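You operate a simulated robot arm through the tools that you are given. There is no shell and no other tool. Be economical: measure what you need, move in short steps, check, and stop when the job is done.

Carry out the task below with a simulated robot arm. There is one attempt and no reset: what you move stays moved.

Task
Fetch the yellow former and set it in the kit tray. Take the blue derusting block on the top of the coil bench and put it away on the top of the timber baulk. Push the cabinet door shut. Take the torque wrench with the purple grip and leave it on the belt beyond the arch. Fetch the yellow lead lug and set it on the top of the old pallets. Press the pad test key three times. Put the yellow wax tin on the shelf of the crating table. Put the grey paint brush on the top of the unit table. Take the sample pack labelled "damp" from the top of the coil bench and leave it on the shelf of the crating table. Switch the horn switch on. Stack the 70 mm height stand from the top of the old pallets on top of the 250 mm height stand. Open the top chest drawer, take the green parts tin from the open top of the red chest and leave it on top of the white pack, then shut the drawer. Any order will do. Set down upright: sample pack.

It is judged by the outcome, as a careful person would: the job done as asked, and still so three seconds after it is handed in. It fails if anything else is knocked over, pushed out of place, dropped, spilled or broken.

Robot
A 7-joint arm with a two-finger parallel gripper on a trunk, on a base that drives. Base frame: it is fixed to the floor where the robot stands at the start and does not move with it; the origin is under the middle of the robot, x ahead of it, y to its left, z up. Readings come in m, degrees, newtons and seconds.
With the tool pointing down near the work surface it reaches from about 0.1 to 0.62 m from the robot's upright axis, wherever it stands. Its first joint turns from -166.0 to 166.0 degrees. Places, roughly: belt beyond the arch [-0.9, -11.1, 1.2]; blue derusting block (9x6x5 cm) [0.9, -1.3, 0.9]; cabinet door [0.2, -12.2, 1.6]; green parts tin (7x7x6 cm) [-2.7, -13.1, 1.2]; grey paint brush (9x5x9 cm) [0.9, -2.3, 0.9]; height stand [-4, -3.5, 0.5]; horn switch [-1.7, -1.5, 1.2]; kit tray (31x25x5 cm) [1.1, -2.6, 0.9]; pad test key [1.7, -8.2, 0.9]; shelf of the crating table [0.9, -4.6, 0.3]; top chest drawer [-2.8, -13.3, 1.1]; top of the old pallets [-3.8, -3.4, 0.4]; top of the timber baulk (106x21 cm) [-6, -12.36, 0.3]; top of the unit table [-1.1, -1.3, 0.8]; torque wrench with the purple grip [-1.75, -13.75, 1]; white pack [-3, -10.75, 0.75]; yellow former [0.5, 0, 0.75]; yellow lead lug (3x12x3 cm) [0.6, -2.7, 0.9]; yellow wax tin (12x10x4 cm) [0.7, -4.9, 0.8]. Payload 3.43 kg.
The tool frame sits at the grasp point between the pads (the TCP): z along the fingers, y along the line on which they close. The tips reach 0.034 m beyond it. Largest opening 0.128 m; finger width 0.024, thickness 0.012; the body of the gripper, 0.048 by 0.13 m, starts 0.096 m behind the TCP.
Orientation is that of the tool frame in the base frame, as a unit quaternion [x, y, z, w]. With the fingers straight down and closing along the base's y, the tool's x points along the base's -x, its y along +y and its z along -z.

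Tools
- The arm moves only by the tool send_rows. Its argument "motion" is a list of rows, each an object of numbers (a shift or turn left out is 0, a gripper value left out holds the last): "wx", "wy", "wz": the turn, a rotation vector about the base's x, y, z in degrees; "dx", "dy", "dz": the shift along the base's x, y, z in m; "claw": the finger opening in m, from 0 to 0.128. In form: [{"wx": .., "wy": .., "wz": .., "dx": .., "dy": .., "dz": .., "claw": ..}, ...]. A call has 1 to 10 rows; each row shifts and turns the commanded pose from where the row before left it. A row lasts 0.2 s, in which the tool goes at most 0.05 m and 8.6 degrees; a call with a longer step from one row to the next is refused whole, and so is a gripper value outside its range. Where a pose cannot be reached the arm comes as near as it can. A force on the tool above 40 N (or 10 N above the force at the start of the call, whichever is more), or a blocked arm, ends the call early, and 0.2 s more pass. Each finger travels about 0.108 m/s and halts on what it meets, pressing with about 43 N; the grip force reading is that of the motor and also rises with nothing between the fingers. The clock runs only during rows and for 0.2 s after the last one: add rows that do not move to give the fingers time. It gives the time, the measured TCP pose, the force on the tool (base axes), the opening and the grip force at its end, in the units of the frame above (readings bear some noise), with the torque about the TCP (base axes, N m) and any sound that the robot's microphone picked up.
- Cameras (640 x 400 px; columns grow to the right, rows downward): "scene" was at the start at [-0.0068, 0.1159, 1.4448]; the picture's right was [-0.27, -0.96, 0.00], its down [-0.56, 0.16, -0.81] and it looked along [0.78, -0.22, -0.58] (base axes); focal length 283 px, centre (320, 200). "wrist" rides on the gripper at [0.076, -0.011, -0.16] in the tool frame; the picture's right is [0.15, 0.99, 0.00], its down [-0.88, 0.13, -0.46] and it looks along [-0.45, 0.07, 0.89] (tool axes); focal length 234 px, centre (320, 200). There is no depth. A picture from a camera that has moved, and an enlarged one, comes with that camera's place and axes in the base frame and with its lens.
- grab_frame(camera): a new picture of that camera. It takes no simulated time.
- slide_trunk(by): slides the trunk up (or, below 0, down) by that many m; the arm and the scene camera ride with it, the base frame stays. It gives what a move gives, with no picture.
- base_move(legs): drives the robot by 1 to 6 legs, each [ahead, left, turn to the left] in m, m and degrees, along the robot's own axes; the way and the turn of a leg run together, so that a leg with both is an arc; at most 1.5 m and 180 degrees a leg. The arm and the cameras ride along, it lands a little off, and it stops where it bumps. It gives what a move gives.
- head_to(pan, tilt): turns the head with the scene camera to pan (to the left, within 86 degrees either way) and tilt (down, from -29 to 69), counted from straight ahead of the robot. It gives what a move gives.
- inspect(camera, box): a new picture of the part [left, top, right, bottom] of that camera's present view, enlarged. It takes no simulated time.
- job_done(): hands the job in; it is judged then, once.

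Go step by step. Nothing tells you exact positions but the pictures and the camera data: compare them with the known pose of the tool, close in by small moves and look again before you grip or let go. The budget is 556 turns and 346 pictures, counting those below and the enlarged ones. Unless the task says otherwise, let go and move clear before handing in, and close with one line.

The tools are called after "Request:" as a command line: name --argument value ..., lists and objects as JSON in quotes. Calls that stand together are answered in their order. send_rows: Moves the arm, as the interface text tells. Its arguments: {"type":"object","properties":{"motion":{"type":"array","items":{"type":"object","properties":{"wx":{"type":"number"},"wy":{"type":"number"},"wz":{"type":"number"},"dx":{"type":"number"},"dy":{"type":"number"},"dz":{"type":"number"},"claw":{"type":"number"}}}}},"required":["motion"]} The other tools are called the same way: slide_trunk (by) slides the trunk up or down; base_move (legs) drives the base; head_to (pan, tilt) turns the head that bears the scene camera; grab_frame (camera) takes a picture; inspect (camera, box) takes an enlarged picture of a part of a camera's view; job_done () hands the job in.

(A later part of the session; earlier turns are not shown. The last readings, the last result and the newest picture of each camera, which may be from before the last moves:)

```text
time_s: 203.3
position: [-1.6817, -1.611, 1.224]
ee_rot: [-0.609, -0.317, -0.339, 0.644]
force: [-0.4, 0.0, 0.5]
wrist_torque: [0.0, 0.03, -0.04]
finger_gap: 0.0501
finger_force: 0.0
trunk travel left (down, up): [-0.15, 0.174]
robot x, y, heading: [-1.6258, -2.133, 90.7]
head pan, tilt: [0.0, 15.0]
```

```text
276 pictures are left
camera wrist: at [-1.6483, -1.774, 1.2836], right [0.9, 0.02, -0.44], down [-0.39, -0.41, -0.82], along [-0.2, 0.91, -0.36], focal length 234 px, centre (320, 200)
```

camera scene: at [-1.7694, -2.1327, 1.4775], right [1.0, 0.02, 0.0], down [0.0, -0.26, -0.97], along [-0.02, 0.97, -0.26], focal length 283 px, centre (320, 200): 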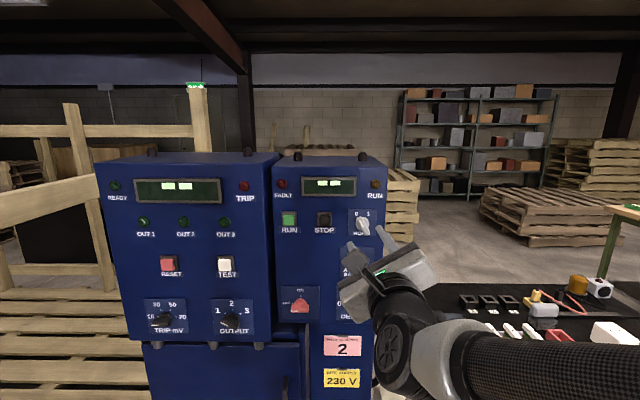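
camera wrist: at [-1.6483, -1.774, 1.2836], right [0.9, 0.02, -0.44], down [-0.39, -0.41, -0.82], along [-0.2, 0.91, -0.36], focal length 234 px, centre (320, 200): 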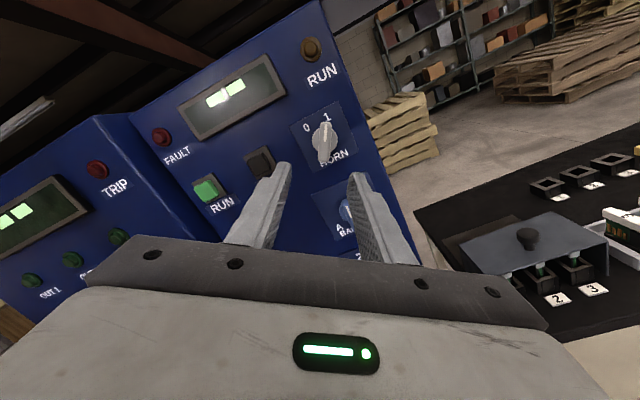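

The horn switch is on "1". I'll bring the tool back to pointing down, raising it clear.

Request:
send_rows --motion '[{"wy": -8.5}, {"wy": -8.5}, {"wy": -8.5}, {"wy": -8.5}, {"wy": -8.5}, {"wy": -8.5}, {"wy": -8.5}, {"wy": -8.5}, {"wy": -8.5}, {"wy": -8.5}]'

Request:
send_rows --motion '[{"wy": -8.5}, {"wy": -8.5}, {"wy": -8.5}, {"wy": -8.5}, {"wy": -5.5}, {"wx": -8.5, "dy": -0.01}, {"wx": -8.5, "dy": -0.01}, {"wx": -8.5, "dy": -0.01}, {"wx": -8.5, "dy": -0.01}, {"wx": -8.5, "dy": -0.01}]'

Request:
send_rows --motion '[{"wx": -8.5, "dy": -0.01}, {"wx": -8.5, "dy": -0.01}, {"wx": -8.5, "dy": -0.01}, {"wx": -8.5, "dy": -0.01}, {"wx": -8.5, "dy": -0.01}, {"wx": -3, "dy": -0.01, "dz": 0.0}]'

Request:
head_to --pan 75 --tilt 25

Request:
grab_frame --camera "scene"

```text
time_s: 205.5
position: [-1.681, -1.611, 1.2223]
ee_rot: [0.219, 0.67, 0.66, -0.259]
force: [-0.1, -0.5, 0.5]
wrist_torque: [0.01, -0.02, -0.01]
finger_gap: 0.05
finger_force: 0.0
trunk travel left (down, up): [-0.15, 0.174]
robot x, y, heading: [-1.6248, -2.1364, 90.5]
head pan, tilt: [0.0, 15.0]
```

```text
time_s: 207.7
position: [-1.683, -1.6625, 1.2222]
ee_rot: [-0.009, 0.921, 0.388, -0.023]
force: [0.1, -0.4, -0.5]
wrist_torque: [-0.01, 0.04, 0.01]
finger_gap: 0.0499
finger_force: 0.1
trunk travel left (down, up): [-0.15, 0.174]
robot x, y, heading: [-1.6244, -2.1348, 90.7]
head pan, tilt: [0.0, 15.0]
```

```text
time_s: 209.1
position: [-1.6809, -1.7202, 1.2219]
ee_rot: [0.001, 1.0, 0.0, -0.024]
force: [0.3, 0.3, -0.1]
wrist_torque: [0.02, 0.0, 0.03]
finger_gap: 0.05
finger_force: 0.0
trunk travel left (down, up): [-0.15, 0.174]
robot x, y, heading: [-1.6266, -2.1321, 90.5]
head pan, tilt: [0.0, 15.0]
```

```text
time_s: 210.6
position: [-1.6805, -1.7216, 1.2212]
ee_rot: [0.002, 1.0, 0.002, -0.024]
force: [-1.0, -0.6, -0.3]
wrist_torque: [0.03, -0.03, 0.03]
finger_gap: 0.0499
finger_force: 0.0
trunk travel left (down, up): [-0.15, 0.174]
robot x, y, heading: [-1.6276, -2.1357, 90.9]
head pan, tilt: [75.0, 25.0]
```

```text
275 pictures are left
camera scene: at [-1.8568, -2.2032, 1.4613], right [0.25, 0.97, 0.0], down [0.41, -0.1, -0.91], along [-0.88, 0.22, -0.42], focal length 283 px, centre (320, 200)
```

scene: 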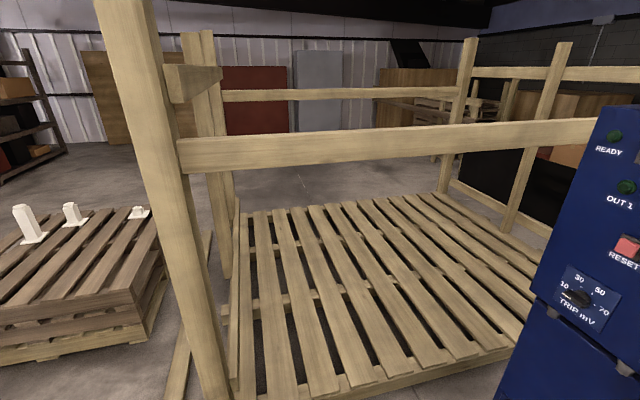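

The "old pallets" with three white stands are at the left. I'll level the tool, back up to y≈−3.3, turn to face −x and look.

Request:
send_rows --motion '[{"wy": -2.75}]'

Request:
base_move --legs '[[-1.15, 0, 0], [0, 0, 89]]'

Request:
head_to --pan 5 --tilt 25

Request:
grab_frame --camera "scene"

```text
time_s: 210.9
position: [-1.6814, -1.7207, 1.2225]
ee_rot: [0.001, 1.0, 0.001, 0.001]
force: [1.0, 0.9, 0.3]
wrist_torque: [0.02, 0.01, 0.01]
finger_gap: 0.05
finger_force: 0.0
trunk travel left (down, up): [-0.15, 0.174]
robot x, y, heading: [-1.6288, -2.132, 90.9]
head pan, tilt: [75.0, 25.0]
```

```text
time_s: 220.8
position: [-2.036, -3.3378, 1.2218]
ee_rot: [-0.689, 0.725, 0.002, -0.001]
force: [0.5, 1.0, 0.1]
wrist_torque: [0.0, 0.01, 0.03]
finger_gap: 0.0501
finger_force: 0.1
trunk travel left (down, up): [-0.15, 0.174]
robot x, y, heading: [-1.6197, -3.3052, 178.2]
head pan, tilt: [75.0, 25.0]
```

```text
time_s: 222.2
position: [-2.0356, -3.3384, 1.2229]
ee_rot: [-0.689, 0.725, 0.001, -0.001]
force: [-0.8, 0.7, -0.4]
wrist_torque: [0.01, 0.0, 0.0]
finger_gap: 0.0499
finger_force: 0.0
trunk travel left (down, up): [-0.15, 0.174]
robot x, y, heading: [-1.6183, -3.3036, 178.0]
head pan, tilt: [5.0, 25.0]
```

```text
274 pictures are left
camera scene: at [-1.6278, -3.453, 1.4613], right [-0.05, 1.0, 0.0], down [0.42, 0.02, -0.91], along [-0.91, -0.05, -0.42], focal length 283 px, centre (320, 200)
```

scene: 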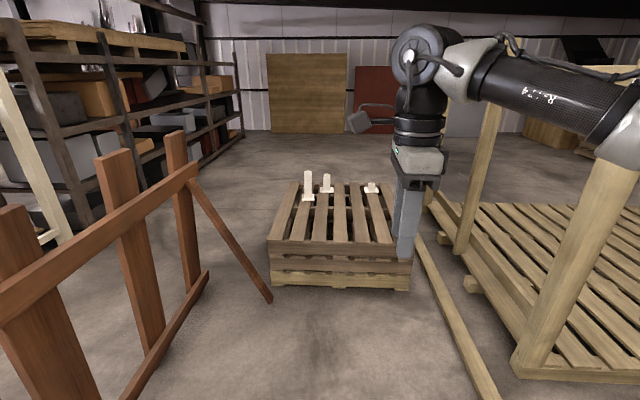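

Request:
inspect --camera "scene" --box '[260, 150, 420, 300]'

```text
2.67 times, centred on (340, 225) of scene
camera zoom: at [-1.6278, -3.453, 1.4613], right [-0.05, 1.0, 0.0], down [0.42, 0.02, -0.91], along [-0.91, -0.05, -0.42], focal length 755 px, centre (267, 133)
```

zoom: 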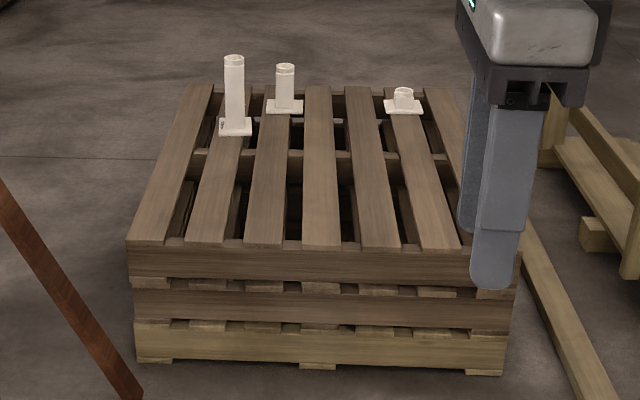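

The stands are toward the far (−x) side of the pallets, and the easel and beam block the near sides. I'll look left for a way around.

Request:
head_to --pan 50 --tilt 25

Request:
grab_frame --camera "scene"

```text
time_s: 223.3
position: [-2.0344, -3.3393, 1.221]
ee_rot: [-0.689, 0.725, 0.001, -0.001]
force: [-0.5, 0.3, 0.6]
wrist_torque: [0.02, -0.01, -0.01]
finger_gap: 0.05
finger_force: 0.1
trunk travel left (down, up): [-0.15, 0.174]
robot x, y, heading: [-1.619, -3.3029, 178.2]
head pan, tilt: [50.0, 25.0]
```

```text
272 pictures are left
camera scene: at [-1.5975, -3.5165, 1.4613], right [-0.74, 0.67, 0.0], down [0.28, 0.31, -0.91], along [-0.61, -0.67, -0.42], focal length 283 px, centre (320, 200)
```

scene: 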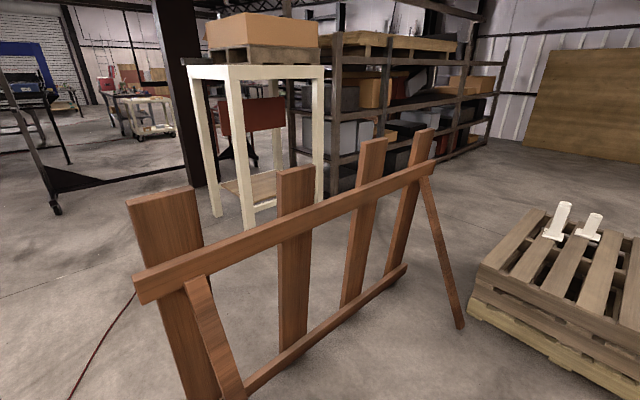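

Route: around the east end of the easel and south of it (y≈−5.2), between it and the tall cream table. Driving in stages.

Request:
base_move --legs '[[-0.5, 0, 2], [0, 0.95, 0], [0, 0.95, 0]]'

Request:
head_to --pan 0 --tilt 30

Request:
grab_frame --camera "scene"

```text
time_s: 244.2
position: [-1.5628, -5.2257, 1.2212]
ee_rot: [-0.69, 0.724, 0.001, 0.0]
force: [0.2, -0.2, -1.0]
wrist_torque: [0.03, -0.02, -0.02]
finger_gap: 0.05
finger_force: 0.0
trunk travel left (down, up): [-0.15, 0.174]
robot x, y, heading: [-1.1453, -5.1909, 178.3]
head pan, tilt: [50.0, 25.0]
```

```text
time_s: 245.3
position: [-1.5625, -5.2247, 1.2211]
ee_rot: [-0.69, 0.724, 0.002, -0.001]
force: [0.3, 0.3, -0.3]
wrist_torque: [0.01, 0.02, 0.0]
finger_gap: 0.0499
finger_force: 0.0
trunk travel left (down, up): [-0.15, 0.174]
robot x, y, heading: [-1.1487, -5.1955, 178.3]
head pan, tilt: [0.0, 30.0]
```

```text
271 pictures are left
camera scene: at [-1.1537, -5.3321, 1.4534], right [0.03, 1.0, 0.0], down [0.5, -0.02, -0.87], along [-0.87, 0.03, -0.5], focal length 283 px, centre (320, 200)
```

scene: 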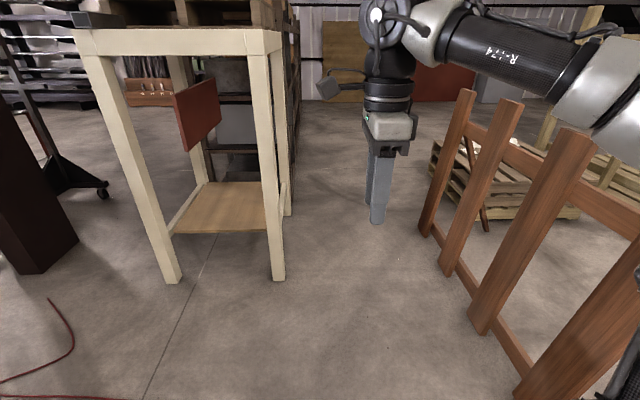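

The corridor is centred at y≈−4.95. Driving through it.

Request:
base_move --legs '[[0.05, -0.25, 1.7], [1.4, 0, 0], [1.3, 0, 0]]'

Request:
head_to --pan -50 --tilt 35

Request:
grab_frame --camera "scene"

```text
time_s: 261.2
position: [-4.3257, -4.9099, 1.2225]
ee_rot: [-0.694, 0.72, 0.001, -0.001]
force: [-0.3, 0.0, -0.5]
wrist_torque: [0.03, -0.03, -0.01]
finger_gap: 0.05
finger_force: 0.1
trunk travel left (down, up): [-0.15, 0.174]
robot x, y, heading: [-3.9106, -4.8711, 178.6]
head pan, tilt: [0.0, 30.0]
```

```text
time_s: 262.3
position: [-4.3248, -4.9093, 1.2213]
ee_rot: [-0.693, 0.721, 0.001, -0.001]
force: [0.2, 0.2, 0.1]
wrist_torque: [0.0, 0.02, -0.02]
finger_gap: 0.0497
finger_force: 0.1
trunk travel left (down, up): [-0.15, 0.174]
robot x, y, heading: [-3.9102, -4.8736, 178.6]
head pan, tilt: [-50.0, 35.0]
```

```text
270 pictures are left
camera scene: at [-3.8795, -4.9449, 1.4456], right [0.78, 0.63, 0.0], down [0.36, -0.45, -0.82], along [-0.51, 0.64, -0.57], focal length 283 px, centre (320, 200)
```

scene: 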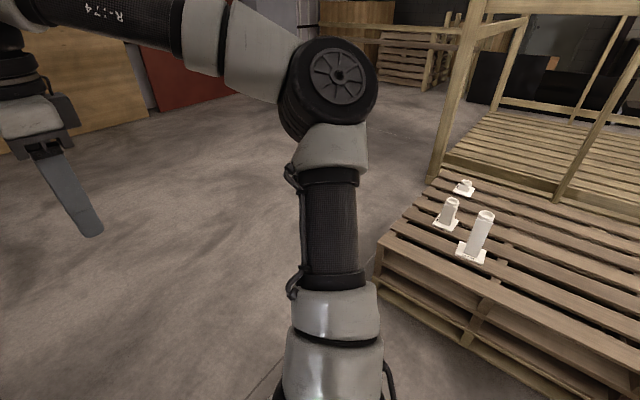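

Stands: 250 mm at about (−3.92, −3.70), 70 mm at about (−4.12, −3.10); the pallets' west edge is x≈−4.32. I'll go round to the west side, facing +x at y≈−3.12.

Request:
base_move --legs '[[1.0, 0, 0], [0, 0, -89], [0, 0, -90], [0, 0.9, 0], [0, 0.83, 0]]'

Request:
head_to --pan -5 --tilt 50

Request:
grab_frame --camera "scene"

Request:
grab_frame --camera "wrist"

```text
time_s: 291.8
position: [-4.4501, -3.071, 1.2214]
ee_rot: [0.716, 0.698, 0.001, 0.001]
force: [-0.3, -0.1, 0.5]
wrist_torque: [0.01, 0.02, -0.02]
finger_gap: 0.05
finger_force: 0.0
trunk travel left (down, up): [-0.15, 0.174]
robot x, y, heading: [-4.8663, -3.1126, -0.4]
head pan, tilt: [-50.0, 35.0]
```

```text
time_s: 292.9
position: [-4.4511, -3.0706, 1.2219]
ee_rot: [0.716, 0.698, 0.001, 0.001]
force: [-0.5, -0.5, 0.0]
wrist_torque: [0.01, 0.04, -0.02]
finger_gap: 0.0498
finger_force: 0.1
trunk travel left (down, up): [-0.15, 0.174]
robot x, y, heading: [-4.8639, -3.112, -0.5]
head pan, tilt: [-5.0, 50.0]
```

```text
269 pictures are left
camera scene: at [-4.8784, -2.9821, 1.4238], right [-0.1, -1.0, 0.0], down [-0.76, 0.07, -0.64], along [0.64, -0.06, -0.77], focal length 283 px, centre (320, 200)
```

scene: 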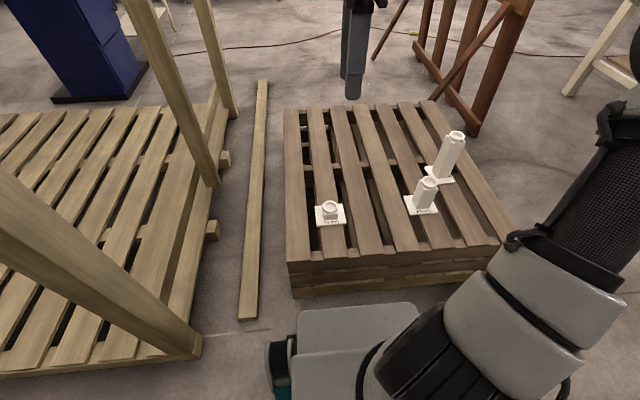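

```text
268 pictures are left
camera wrist: at [-4.4613, -2.9952, 1.3821], right [0.99, 0.12, 0.0], down [0.11, -0.88, 0.46], along [0.06, -0.45, -0.89], focal length 234 px, centre (320, 200)
```

wrist: 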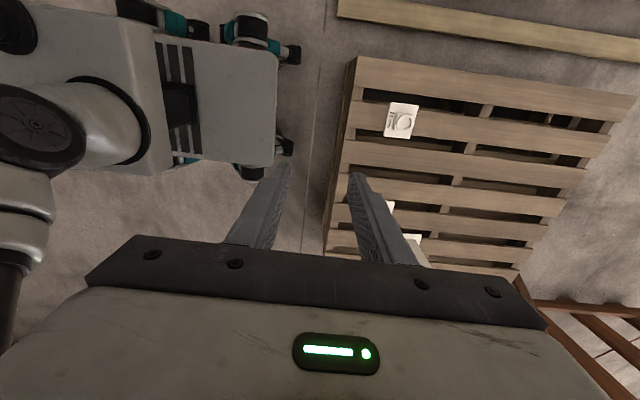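

Request:
inspect --camera "scene" --box '[280, 120, 480, 260]'

Request:
inspect --camera "wrist" --box '[350, 80, 450, 160]'

```text
2.86 times, centred on (380, 190) of scene
camera zoom: at [-4.8784, -2.9821, 1.4238], right [-0.1, -1.0, 0.0], down [-0.76, 0.07, -0.64], along [0.64, -0.06, -0.77], focal length 809 px, centre (149, 229)
```

zoom: 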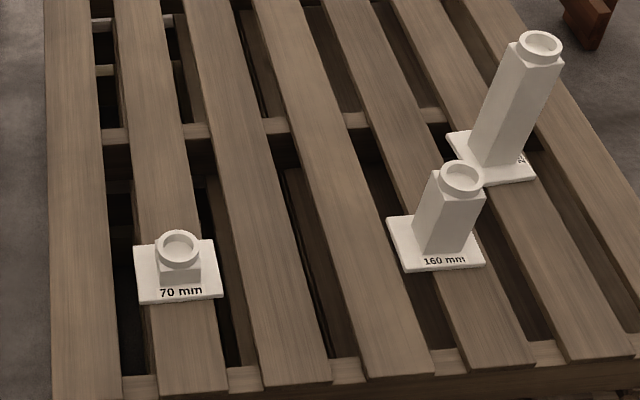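

```text
5.00 times, centred on (400, 120) of wrist
camera zoom: at [-4.4613, -2.9952, 1.3821], right [0.99, 0.12, 0.0], down [0.11, -0.88, 0.46], along [0.06, -0.45, -0.89], focal length 1171 px, centre (-80, 600)
```

zoom: 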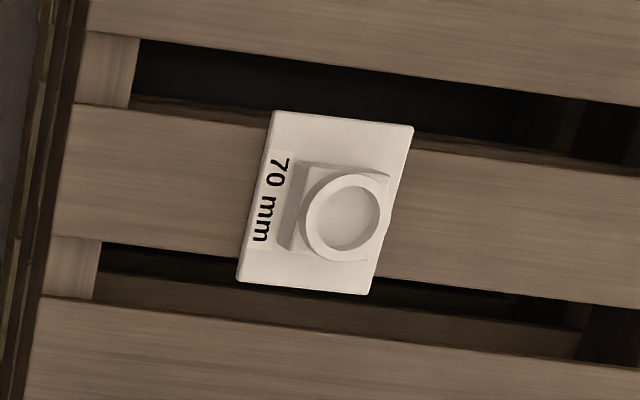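

The 70 mm stand's plate is about 0.107×0.13 m centred at (−4.124, −3.10), top of plate z≈0.41, column in its middle. I'll move 0.2 m nearer, lower the trunk, open the fingers and hover over it.

Request:
base_move --legs '[[0.19, 0, 0.4]]'

Request:
slide_trunk --by -0.14

Request:
send_rows --motion '[{"dx": 0.03, "dz": -0.035, "claw": 0.08}, {"dx": 0.03, "dz": -0.035}, {"dx": 0.03, "dz": -0.035}, {"dx": 0.03, "dz": -0.035}, {"dz": -0.045}, {"dz": -0.045}, {"dz": -0.045}, {"dz": -0.045}, {"dz": -0.045}]'

Request:
grab_frame --camera "wrist"

```text
time_s: 294.5
position: [-4.2643, -3.0685, 1.2229]
ee_rot: [0.713, 0.702, 0.001, 0.001]
force: [-0.1, 0.1, 0.3]
wrist_torque: [0.03, 0.0, -0.01]
finger_gap: 0.05
finger_force: 0.1
trunk travel left (down, up): [-0.15, 0.174]
robot x, y, heading: [-4.6756, -3.1147, 0.0]
head pan, tilt: [-5.0, 50.0]
```

```text
time_s: 296.1
position: [-4.2638, -3.0685, 1.0818]
ee_rot: [0.714, 0.701, 0.002, 0.001]
force: [-1.0, 0.2, 0.1]
wrist_torque: [0.0, -0.03, 0.01]
finger_gap: 0.0499
finger_force: 0.0
trunk travel left (down, up): [-0.01, 0.314]
robot x, y, heading: [-4.6751, -3.1151, 0.1]
head pan, tilt: [-5.0, 50.0]
```

```text
time_s: 298.1
position: [-4.1445, -3.0682, 0.718]
ee_rot: [0.713, 0.701, 0.002, 0.002]
force: [-0.3, 0.0, -0.3]
wrist_torque: [-0.02, -0.03, 0.05]
finger_gap: 0.0802
finger_force: 0.0
trunk travel left (down, up): [-0.01, 0.314]
robot x, y, heading: [-4.6765, -3.1148, -0.1]
head pan, tilt: [-5.0, 50.0]
```

```text
265 pictures are left
camera wrist: at [-4.1555, -2.9931, 0.8773], right [0.99, 0.13, 0.01], down [0.11, -0.88, 0.46], along [0.06, -0.45, -0.89], focal length 234 px, centre (320, 200)
```

wrist: 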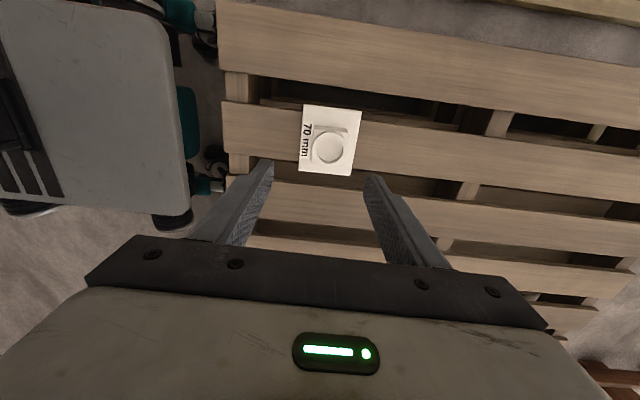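

Request:
send_rows --motion '[{"dx": 0.0185, "dy": -0.028}, {"dz": -0.045}, {"dz": -0.045}, {"dz": -0.045}, {}]'

Request:
inspect --camera "wrist" --box '[220, 80, 420, 250]'

```text
time_s: 299.3
position: [-4.1263, -3.0966, 0.582]
ee_rot: [0.713, 0.701, 0.001, 0.0]
force: [-0.1, 1.3, -0.2]
wrist_torque: [-0.02, 0.02, -0.03]
finger_gap: 0.0803
finger_force: 0.1
trunk travel left (down, up): [-0.01, 0.314]
robot x, y, heading: [-4.6802, -3.1145, -0.1]
head pan, tilt: [-5.0, 50.0]
```

```text
2.35 times, centred on (320, 165) of wrist
camera zoom: at [-4.1371, -3.0221, 0.7419], right [0.99, 0.13, 0.0], down [0.11, -0.88, 0.46], along [0.06, -0.45, -0.89], focal length 551 px, centre (320, 282)
```

zoom: 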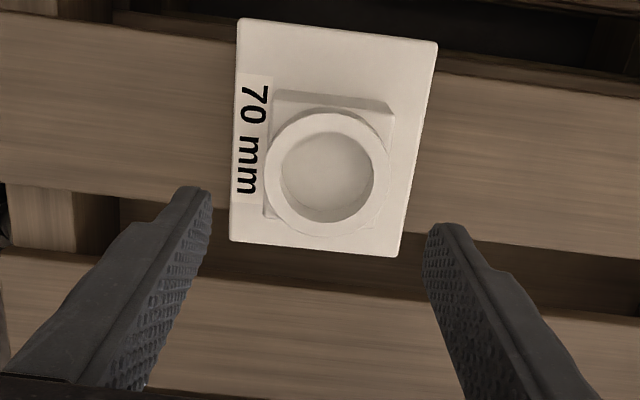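

Request:
send_rows --motion '[{"dx": 0.004, "dz": -0.04}, {"dz": -0.04}, {"dz": -0.035}, {}, {"claw": 0.06}, {"claw": 0.045}, {"claw": 0.04}, {}]'

Request:
inspect --camera "wrist" --box '[220, 80, 420, 250]'

```text
time_s: 301.1
position: [-4.1209, -3.0986, 0.4668]
ee_rot: [0.713, 0.701, 0.001, 0.001]
force: [0.1, 0.5, -0.7]
wrist_torque: [0.04, 0.0, 0.0]
finger_gap: 0.064
finger_force: 43.0
trunk travel left (down, up): [-0.01, 0.314]
robot x, y, heading: [-4.6776, -3.1156, 0.1]
head pan, tilt: [-5.0, 50.0]
```

```text
2.35 times, centred on (320, 165) of wrist
camera zoom: at [-4.1322, -3.0228, 0.6261], right [0.99, 0.13, 0.0], down [0.11, -0.88, 0.46], along [0.06, -0.45, -0.89], focal length 551 px, centre (320, 282)
```

zoom: 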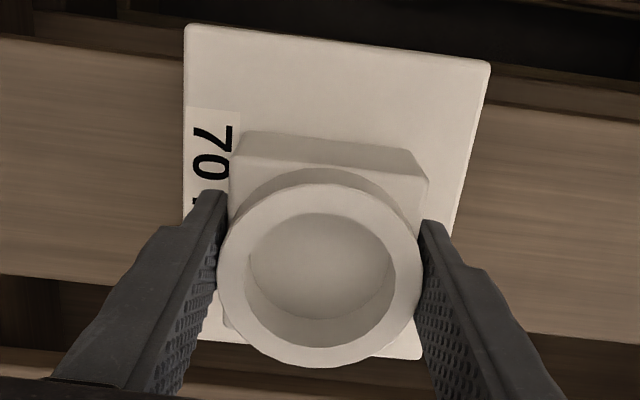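

Gripped at 64 mm. Lifting and checking.

Request:
send_rows --motion '[{"dz": 0.02}, {"dz": 0.04}, {"dz": 0.045}, {"dz": 0.045}, {"dz": 0.045}, {"dz": 0.045}, {"dz": 0.045}, {"dz": 0.045}, {"dz": 0.04, "dx": -0.02}, {"dx": -0.04}]'

Request:
grab_frame --camera "wrist"

Request:
head_to --pan -40 --tilt 45

Request:
grab_frame --camera "scene"

```text
time_s: 303.3
position: [-4.1822, -3.0964, 0.8378]
ee_rot: [0.713, 0.702, 0.0, 0.001]
force: [0.3, -0.3, -2.8]
wrist_torque: [-0.01, 0.01, 0.04]
finger_gap: 0.0639
finger_force: 42.7
trunk travel left (down, up): [-0.01, 0.314]
robot x, y, heading: [-4.6785, -3.1182, -0.3]
head pan, tilt: [-5.0, 50.0]
```

```text
262 pictures are left
camera wrist: at [-4.1932, -3.0212, 0.9972], right [0.99, 0.13, 0.0], down [0.11, -0.88, 0.46], along [0.06, -0.45, -0.89], focal length 234 px, centre (320, 200)
```

wrist: 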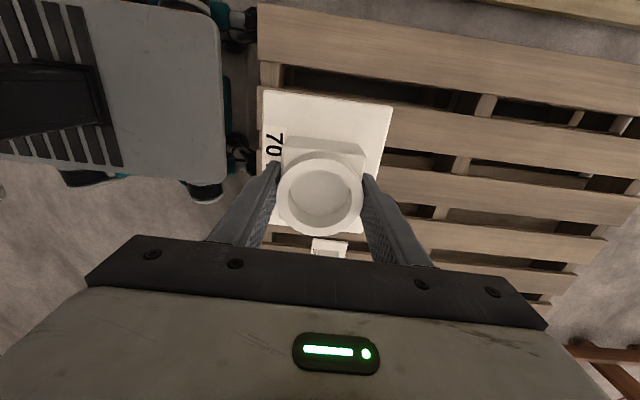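

```text
time_s: 304.3
position: [-4.1817, -3.0964, 0.8366]
ee_rot: [0.713, 0.701, 0.001, 0.001]
force: [0.2, 0.4, -1.8]
wrist_torque: [0.03, -0.01, -0.02]
finger_gap: 0.0639
finger_force: 43.3
trunk travel left (down, up): [-0.01, 0.314]
robot x, y, heading: [-4.6751, -3.1169, -0.3]
head pan, tilt: [-40.0, 45.0]
```

```text
261 pictures are left
camera scene: at [-4.7064, -3.0284, 1.2907], right [-0.64, -0.77, 0.0], down [-0.54, 0.45, -0.71], along [0.54, -0.45, -0.71], focal length 283 px, centre (320, 200)
```

scene: 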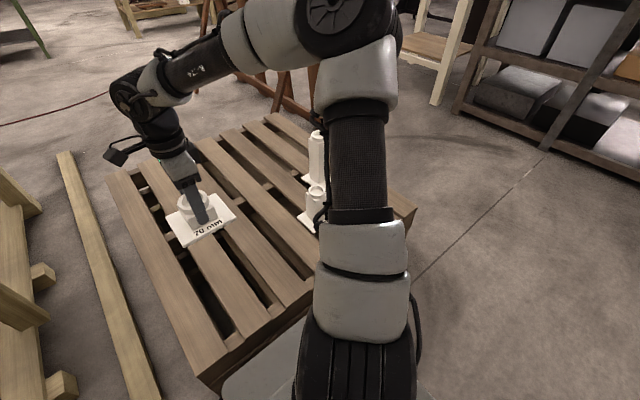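

Stand held well. I'll drive round to the south side of the pallets, facing +y, to place it on the 250 mm stand.

Request:
base_move --legs '[[-0.27, 0, 0], [0, -0.8, 0], [0, -0.8, 0], [0, 0, 90], [0, -0.95, 0]]'

Request:
head_to --pan 5 --tilt 40

Request:
grab_frame --camera "scene"

Request:
grab_frame --camera "wrist"

```text
time_s: 334.4
position: [-4.0011, -4.281, 0.8366]
ee_rot: [0.052, 0.999, 0.001, 0.0]
force: [-0.6, 0.0, -1.7]
wrist_torque: [-0.02, 0.01, 0.01]
finger_gap: 0.0638
finger_force: 42.9
trunk travel left (down, up): [-0.01, 0.314]
robot x, y, heading: [-4.0243, -4.7751, 85.0]
head pan, tilt: [-40.0, 45.0]
```

```text
time_s: 335.6
position: [-4.0014, -4.2815, 0.8366]
ee_rot: [0.051, 0.999, 0.001, 0.0]
force: [-0.5, -0.7, -1.8]
wrist_torque: [0.01, -0.04, 0.02]
finger_gap: 0.0635
finger_force: 42.9
trunk travel left (down, up): [-0.01, 0.314]
robot x, y, heading: [-4.0234, -4.7785, 85.1]
head pan, tilt: [5.0, 40.0]
```

```text
260 pictures are left
camera scene: at [-4.1737, -4.7694, 1.298], right [1.0, 0.0, 0.0], down [0.0, -0.64, -0.77], along [0.0, 0.77, -0.64], focal length 283 px, centre (320, 200)
```

scene: 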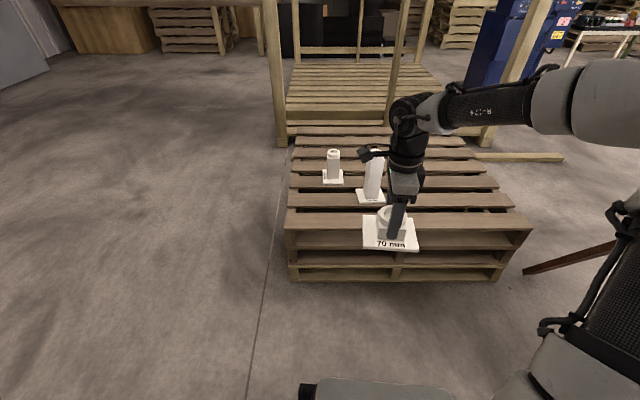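

```text
259 pictures are left
camera wrist: at [-4.0784, -4.286, 0.9971], right [-0.04, 1.0, 0.0], down [0.89, 0.04, 0.46], along [0.46, 0.02, -0.89], focal length 234 px, centre (320, 200)
```

wrist: 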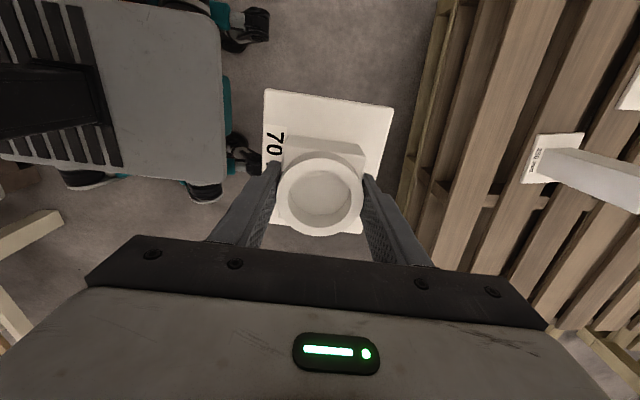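

Request:
base_move --legs '[[0.46, -0.02, 5]]'

Request:
grab_frame --camera "scene"

Request:
grab_frame --camera "wrist"

```text
time_s: 338.3
position: [-4.0055, -3.8232, 0.838]
ee_rot: [0.007, 1.0, 0.002, -0.001]
force: [0.3, -0.3, -2.4]
wrist_torque: [-0.01, 0.01, 0.01]
finger_gap: 0.0637
finger_force: 42.7
trunk travel left (down, up): [-0.01, 0.314]
robot x, y, heading: [-3.9826, -4.321, 90.2]
head pan, tilt: [5.0, 40.0]
```

```text
258 pictures are left
camera scene: at [-4.1349, -4.3249, 1.298], right [1.0, 0.09, 0.0], down [0.06, -0.64, -0.77], along [-0.07, 0.76, -0.64], focal length 283 px, centre (320, 200)
```

scene: 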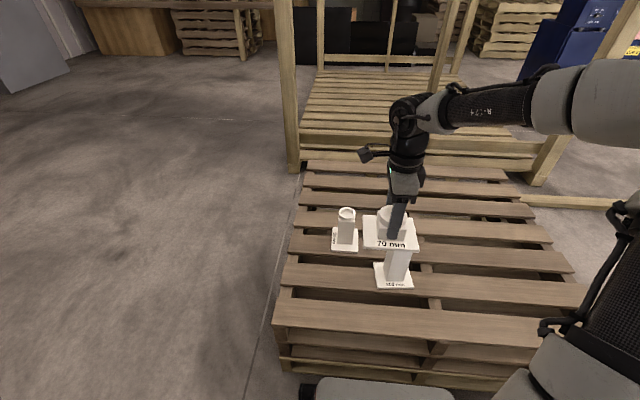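

```text
257 pictures are left
camera wrist: at [-4.0836, -3.835, 0.9971], right [-0.13, 0.99, 0.0], down [0.88, 0.12, 0.46], along [0.45, 0.06, -0.89], focal length 234 px, centre (320, 200)
```

wrist: 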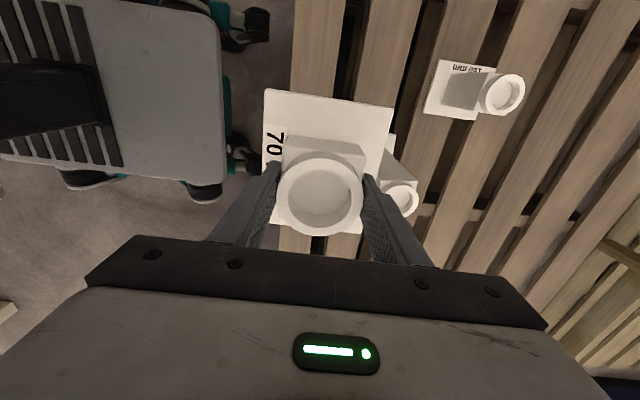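

Request:
inspect --camera "wrist" --box '[350, 120, 450, 220]'

Request:
inspect --camera "scene" --box '[320, 190, 440, 300]'

```text
4.00 times, centred on (400, 170) of wrist
camera zoom: at [-4.0836, -3.835, 0.9971], right [-0.13, 0.99, 0.0], down [0.88, 0.12, 0.46], along [0.45, 0.06, -0.89], focal length 937 px, centre (0, 320)
```

zoom: 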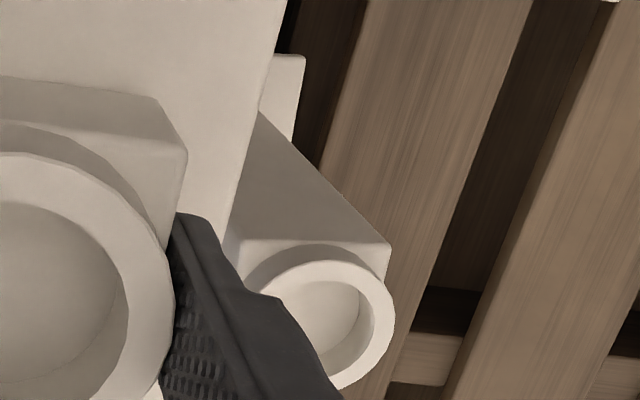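

```text
3.64 times, centred on (380, 245) of scene
camera zoom: at [-4.1349, -4.3249, 1.298], right [1.0, 0.09, 0.0], down [0.06, -0.64, -0.77], along [-0.07, 0.76, -0.64], focal length 1030 px, centre (102, 36)
```

zoom: 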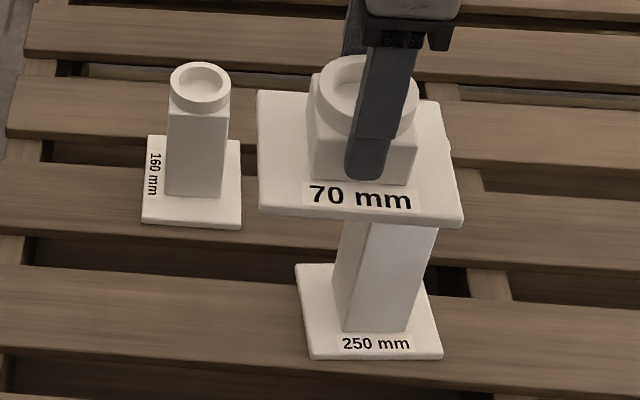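

The 250 mm stand's axis is about (−3.922, −3.680), top at z≈0.65. I'll bring the 70 mm stand over it at safe height, then compare views.

Request:
send_rows --motion '[{"dx": 0.02, "dy": 0.036, "wz": 2}, {"dx": 0.021, "dy": 0.036, "wz": 2}, {"dx": 0.021, "dy": 0.036}, {"dx": 0.021, "dy": 0.035}, {"dz": -0.04}, {"dz": -0.025}, {}]'

Request:
inspect --camera "scene" --box '[320, 170, 460, 300]'

Request:
grab_frame --camera "wrist"

```text
time_s: 339.9
position: [-3.9215, -3.6813, 0.7726]
ee_rot: [-0.028, 1.0, 0.002, 0.0]
force: [1.4, 0.3, -2.8]
wrist_torque: [-0.01, 0.02, -0.01]
finger_gap: 0.0638
finger_force: 42.8
trunk travel left (down, up): [-0.01, 0.314]
robot x, y, heading: [-3.9844, -4.3174, 90.2]
head pan, tilt: [5.0, 40.0]
```

```text
3.08 times, centred on (390, 235) of scene
camera zoom: at [-4.1349, -4.3248, 1.298], right [1.0, 0.09, 0.0], down [0.06, -0.64, -0.77], along [-0.07, 0.76, -0.64], focal length 871 px, centre (105, 92)
```

zoom: 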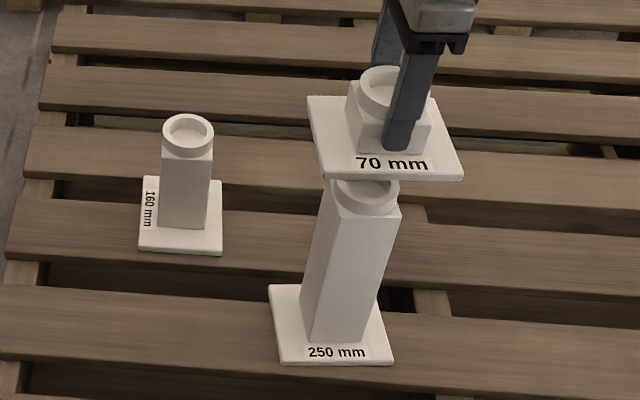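

```text
253 pictures are left
camera wrist: at [-3.9979, -3.6971, 0.9331], right [-0.2, 0.98, 0.0], down [0.87, 0.18, 0.46], along [0.45, 0.1, -0.89], focal length 234 px, centre (320, 200)
```

wrist: 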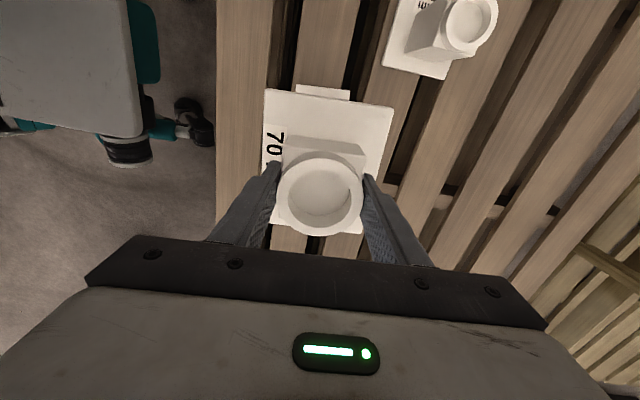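

Aligned within a few mm. Lowering gently to contact.

Request:
send_rows --motion '[{"dz": -0.03, "dx": -0.002, "dy": -0.002}, {"dz": -0.01}, {"dz": -0.004}, {"dz": -0.003}, {"dz": -0.003}, {}]'

```text
time_s: 341.3
position: [-3.9253, -3.6821, 0.7215]
ee_rot: [-0.028, 1.0, 0.001, 0.0]
force: [0.4, -0.4, -1.4]
wrist_torque: [0.0, -0.01, -0.01]
finger_gap: 0.0636
finger_force: 43.3
trunk travel left (down, up): [-0.01, 0.314]
robot x, y, heading: [-3.9838, -4.317, 90.0]
head pan, tilt: [5.0, 40.0]
```

Request:
inspect --camera "scene" --box '[320, 170, 460, 300]'

Request:
send_rows --motion '[{"dz": -0.003}, {"dz": -0.003}, {}]'

```text
3.08 times, centred on (390, 235) of scene
camera zoom: at [-4.1349, -4.3248, 1.298], right [1.0, 0.09, 0.0], down [0.06, -0.64, -0.77], along [-0.07, 0.76, -0.64], focal length 871 px, centre (105, 92)
```

zoom: 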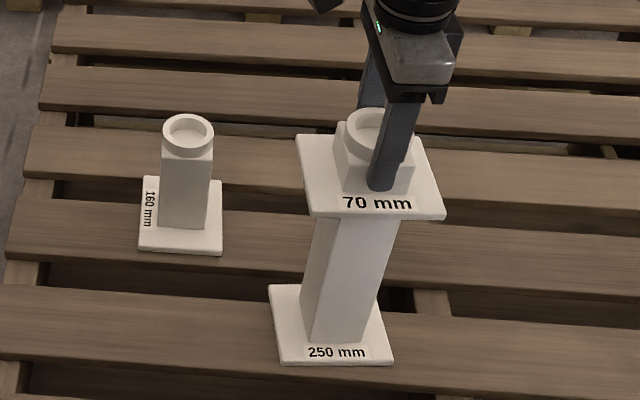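

```text
time_s: 342.1
position: [-3.9256, -3.6828, 0.7155]
ee_rot: [-0.028, 1.0, 0.002, 0.0]
force: [0.6, 1.4, -2.1]
wrist_torque: [-0.03, -0.01, 0.0]
finger_gap: 0.0637
finger_force: 42.9
trunk travel left (down, up): [-0.01, 0.314]
robot x, y, heading: [-3.9802, -4.3218, 90.0]
head pan, tilt: [5.0, 40.0]
```

Request:
send_rows --motion '[{"dz": -0.003}, {"dz": -0.003}, {}]'

```text
time_s: 343.0
position: [-3.927, -3.6819, 0.716]
ee_rot: [-0.027, 1.0, 0.005, 0.001]
force: [-0.5, -5.1, 18.5]
wrist_torque: [-0.8, -0.11, -0.01]
finger_gap: 0.064
finger_force: 43.4
trunk travel left (down, up): [-0.01, 0.314]
robot x, y, heading: [-3.9871, -4.3206, 90.3]
head pan, tilt: [5.0, 40.0]
stopped in row 3: the force on the tool passed its limit at 42 N (the readings are from after the stop); the commanded pose is now the measured one
```

Contact made. Opening gently and rising straight up.

Request:
send_rows --motion '[{"claw": 0.066}, {"claw": 0.072}, {"claw": 0.085}, {}, {"dz": 0.02}, {"dz": 0.04}, {"dz": 0.045}, {"dz": 0.045}]'

Request:
inspect --camera "scene" --box '[320, 170, 460, 300]'

Request:
inspect --camera "wrist" --box '[220, 60, 420, 230]'

```text
time_s: 344.8
position: [-3.9257, -3.6828, 0.8646]
ee_rot: [-0.027, 1.0, 0.004, 0.0]
force: [-0.2, 0.1, -0.6]
wrist_torque: [-0.02, 0.04, -0.01]
finger_gap: 0.0851
finger_force: 0.0
trunk travel left (down, up): [-0.01, 0.314]
robot x, y, heading: [-3.9874, -4.3204, 90.4]
head pan, tilt: [5.0, 40.0]
```

```text
3.08 times, centred on (390, 235) of scene
camera zoom: at [-4.1349, -4.3249, 1.298], right [1.0, 0.09, 0.0], down [0.06, -0.64, -0.77], along [-0.07, 0.76, -0.64], focal length 871 px, centre (105, 92)
```

zoom: 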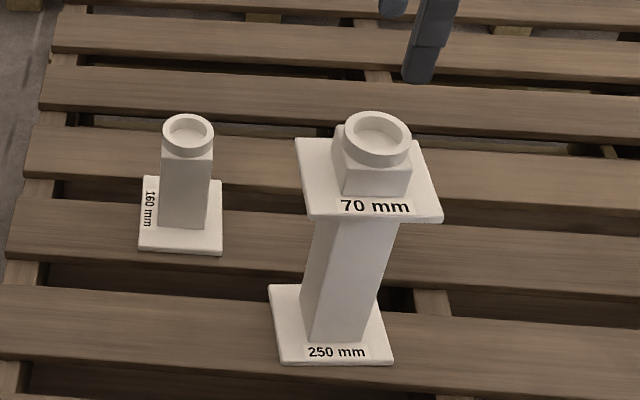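

```text
2.35 times, centred on (320, 145) of wrist
camera zoom: at [-4.0016, -3.7008, 1.0239], right [-0.2, 0.98, 0.01], down [0.87, 0.18, 0.46], along [0.45, 0.1, -0.89], focal length 551 px, centre (320, 329)
```

zoom: 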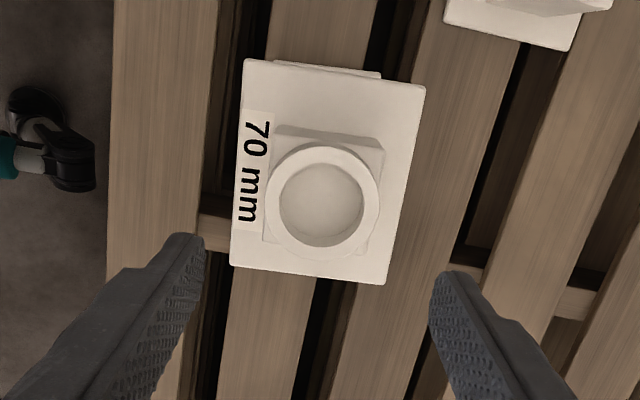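

The 70 mm stand sits squarely on the 250 mm stand. Now I retract, raise the trunk, and head back through the corridor to fetch the yellow lead lug.

Request:
send_rows --motion '[{"dz": 0.045}, {"dz": 0.03, "dy": -0.03}, {"dy": -0.045}, {"dy": -0.045}, {"dy": -0.045}, {"dy": -0.04}]'

Request:
slide_trunk --by 0.14

Request:
base_move --legs '[[-0.62, 0, 0], [0, 0, -90], [1.4, 0, 0], [1.4, 0, 0]]'

```text
time_s: 346.2
position: [-3.9249, -3.8867, 0.9369]
ee_rot: [-0.027, 1.0, 0.004, 0.0]
force: [0.3, -0.2, -0.5]
wrist_torque: [-0.01, 0.0, 0.02]
finger_gap: 0.0853
finger_force: 0.1
trunk travel left (down, up): [-0.01, 0.314]
robot x, y, heading: [-3.9862, -4.325, 90.3]
head pan, tilt: [5.0, 40.0]
```

```text
time_s: 347.9
position: [-3.9258, -3.8871, 1.0769]
ee_rot: [-0.027, 1.0, 0.002, 0.0]
force: [0.7, -0.3, 0.1]
wrist_torque: [-0.02, -0.03, 0.0]
finger_gap: 0.0852
finger_force: 0.0
trunk travel left (down, up): [-0.15, 0.174]
robot x, y, heading: [-3.9843, -4.3169, 90.2]
head pan, tilt: [5.0, 40.0]
```

```text
time_s: 368.6
position: [-0.7232, -4.9603, 1.0768]
ee_rot: [0.678, 0.735, 0.003, 0.003]
force: [-0.2, 0.9, 0.3]
wrist_torque: [0.0, -0.01, -0.01]
finger_gap: 0.0851
finger_force: 0.1
trunk travel left (down, up): [-0.15, 0.174]
robot x, y, heading: [-1.1553, -4.9108, 1.5]
head pan, tilt: [5.0, 40.0]
```

Request:
base_move --legs '[[1.1, 0, -1.5], [0, 1.1, 0], [0, 1.07, 0]]'

Request:
head_to --pan 0 --tilt 40

Request:
grab_frame --camera "scene"

Request:
grab_frame --camera "wrist"

```text
time_s: 394.9
position: [0.4172, -2.8122, 1.0762]
ee_rot: [0.698, 0.716, 0.002, 0.002]
force: [-0.4, 0.4, 0.9]
wrist_torque: [0.0, -0.08, -0.02]
finger_gap: 0.085
finger_force: 0.1
trunk travel left (down, up): [-0.15, 0.174]
robot x, y, heading: [-0.0144, -2.7387, -1.8]
head pan, tilt: [5.0, 40.0]
```

```text
time_s: 395.5
position: [0.4166, -2.8137, 1.0767]
ee_rot: [0.699, 0.715, 0.002, 0.002]
force: [0.2, -0.7, -0.2]
wrist_torque: [-0.05, 0.01, 0.01]
finger_gap: 0.0848
finger_force: 0.1
trunk travel left (down, up): [-0.15, 0.174]
robot x, y, heading: [-0.0134, -2.741, -1.5]
head pan, tilt: [0.0, 40.0]
```

```text
249 pictures are left
camera scene: at [-0.0164, -2.5994, 1.438], right [-0.03, -1.0, 0.0], down [-0.64, 0.02, -0.77], along [0.77, -0.02, -0.64], focal length 283 px, centre (320, 200)
```

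scene: 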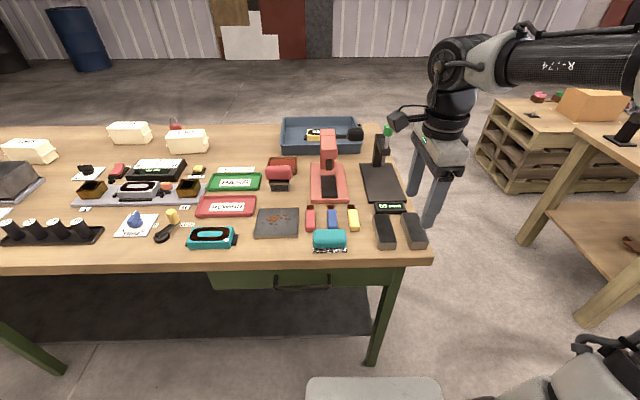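

```text
248 pictures are left
camera wrist: at [0.4015, -2.7384, 1.2364], right [0.99, 0.17, 0.01], down [0.15, -0.88, 0.46], along [0.09, -0.45, -0.89], focal length 234 px, centre (320, 200)
```

wrist: 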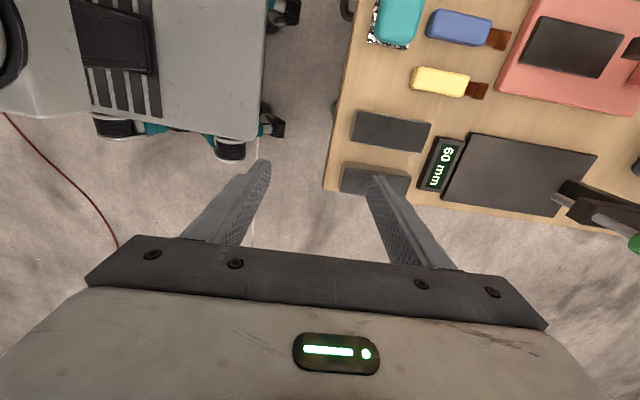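

The yellow lug lies along x near (0.57, −2.71), with about 27 mm to the blue one. I'll turn the tool so it closes along y and hover above it.

Request:
send_rows --motion '[{"wz": 8.6, "dx": 0.015, "dy": 0.01}, {"wz": 8.6, "dx": 0.015, "dy": 0.01}, {"wz": 8.6, "dx": 0.015, "dy": 0.01}, {"wz": 8.6, "dx": 0.015, "dy": 0.01}, {"wz": 8.6, "dx": 0.015, "dy": 0.01}, {"wz": 8.6, "dx": 0.015, "dy": 0.01}, {"wz": 8.6, "dx": 0.015, "dy": 0.01}, {"wz": 8.6, "dx": 0.015, "dy": 0.01}, {"wz": 8.6, "dx": 0.015, "dy": 0.01}, {"wz": 8.6, "dx": 0.015, "dy": 0.01}]'

Request:
inspect --camera "wrist" --box '[200, 60, 440, 250]'

```text
time_s: 397.7
position: [0.5661, -2.7139, 1.0769]
ee_rot: [0.021, 1.0, 0.004, 0.001]
force: [-0.1, -0.1, 0.6]
wrist_torque: [0.01, -0.01, -0.04]
finger_gap: 0.0851
finger_force: 0.0
trunk travel left (down, up): [-0.15, 0.174]
robot x, y, heading: [-0.0123, -2.739, -1.5]
head pan, tilt: [0.0, 40.0]
```

```text
2.11 times, centred on (320, 155) of wrist
camera zoom: at [0.4906, -2.7234, 1.2371], right [-0.11, 0.99, 0.01], down [0.89, 0.09, 0.46], along [0.45, 0.06, -0.89], focal length 493 px, centre (320, 295)
```

zoom: 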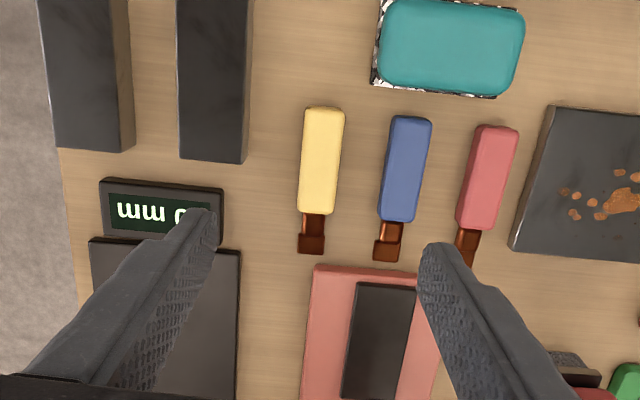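

Request:
send_rows --motion '[{"wz": 2.4, "dx": 0.002, "dy": 0.003, "claw": 0.05}, {"dz": -0.045}, {"dz": -0.045}, {"dz": -0.04}, {}]'

Request:
inspect --camera "wrist" --box '[200, 60, 440, 250]'

```text
time_s: 398.9
position: [0.5677, -2.7102, 0.9462]
ee_rot: [0.0, 1.0, 0.003, 0.0]
force: [-0.3, -1.0, -0.3]
wrist_torque: [0.04, 0.01, 0.03]
finger_gap: 0.0502
finger_force: 0.1
trunk travel left (down, up): [-0.15, 0.174]
robot x, y, heading: [-0.0127, -2.7377, -1.4]
head pan, tilt: [0.0, 40.0]
```

```text
2.11 times, centred on (320, 155) of wrist
camera zoom: at [0.4922, -2.7227, 1.1066], right [-0.14, 0.99, 0.01], down [0.88, 0.12, 0.46], along [0.45, 0.07, -0.89], focal length 493 px, centre (320, 295)
```

zoom: 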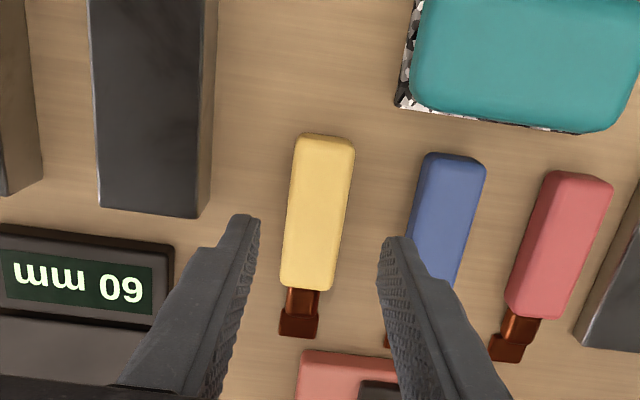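

Request:
send_rows --motion '[{"dz": -0.03, "dy": -0.001}, {"dz": -0.019}, {}, {"claw": 0.03}, {"claw": 0.015}, {"claw": 0.015}, {}]'

```text
time_s: 400.5
position: [0.5702, -2.7116, 0.8973]
ee_rot: [0.001, 1.0, 0.004, -0.001]
force: [0.3, 0.0, -0.6]
wrist_torque: [0.03, 0.0, -0.06]
finger_gap: 0.0267
finger_force: 42.8
trunk travel left (down, up): [-0.15, 0.174]
robot x, y, heading: [-0.0123, -2.7393, -1.7]
head pan, tilt: [0.0, 40.0]
```

Request:
send_rows --motion '[{"dz": 0.02}, {"dz": 0.04}, {"dz": 0.045}, {"dz": 0.045}, {"dz": 0.045}, {"dx": -0.045}, {"dx": -0.045}, {"dx": -0.045}, {"dx": -0.045}]'

Request:
grab_frame --camera "wrist"

```text
time_s: 402.5
position: [0.3844, -2.7109, 1.093]
ee_rot: [0.001, 1.0, 0.005, 0.0]
force: [0.3, 0.2, -1.2]
wrist_torque: [-0.03, 0.01, -0.01]
finger_gap: 0.027
finger_force: 42.8
trunk travel left (down, up): [-0.15, 0.174]
robot x, y, heading: [-0.0138, -2.7409, -1.5]
head pan, tilt: [0.0, 40.0]
```

```text
245 pictures are left
camera wrist: at [0.3094, -2.7231, 1.2527], right [-0.14, 0.99, 0.01], down [0.88, 0.12, 0.46], along [0.45, 0.07, -0.89], focal length 234 px, centre (320, 200)
```

wrist: 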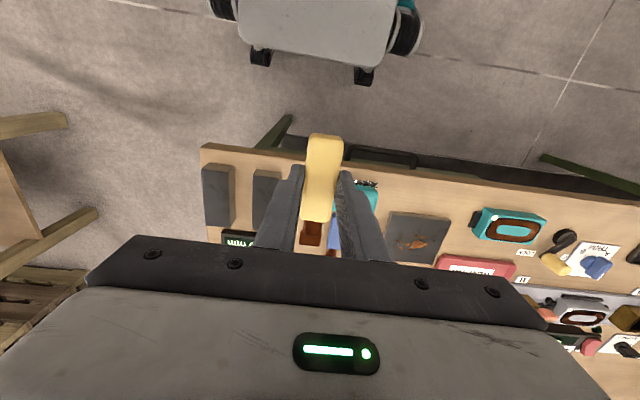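

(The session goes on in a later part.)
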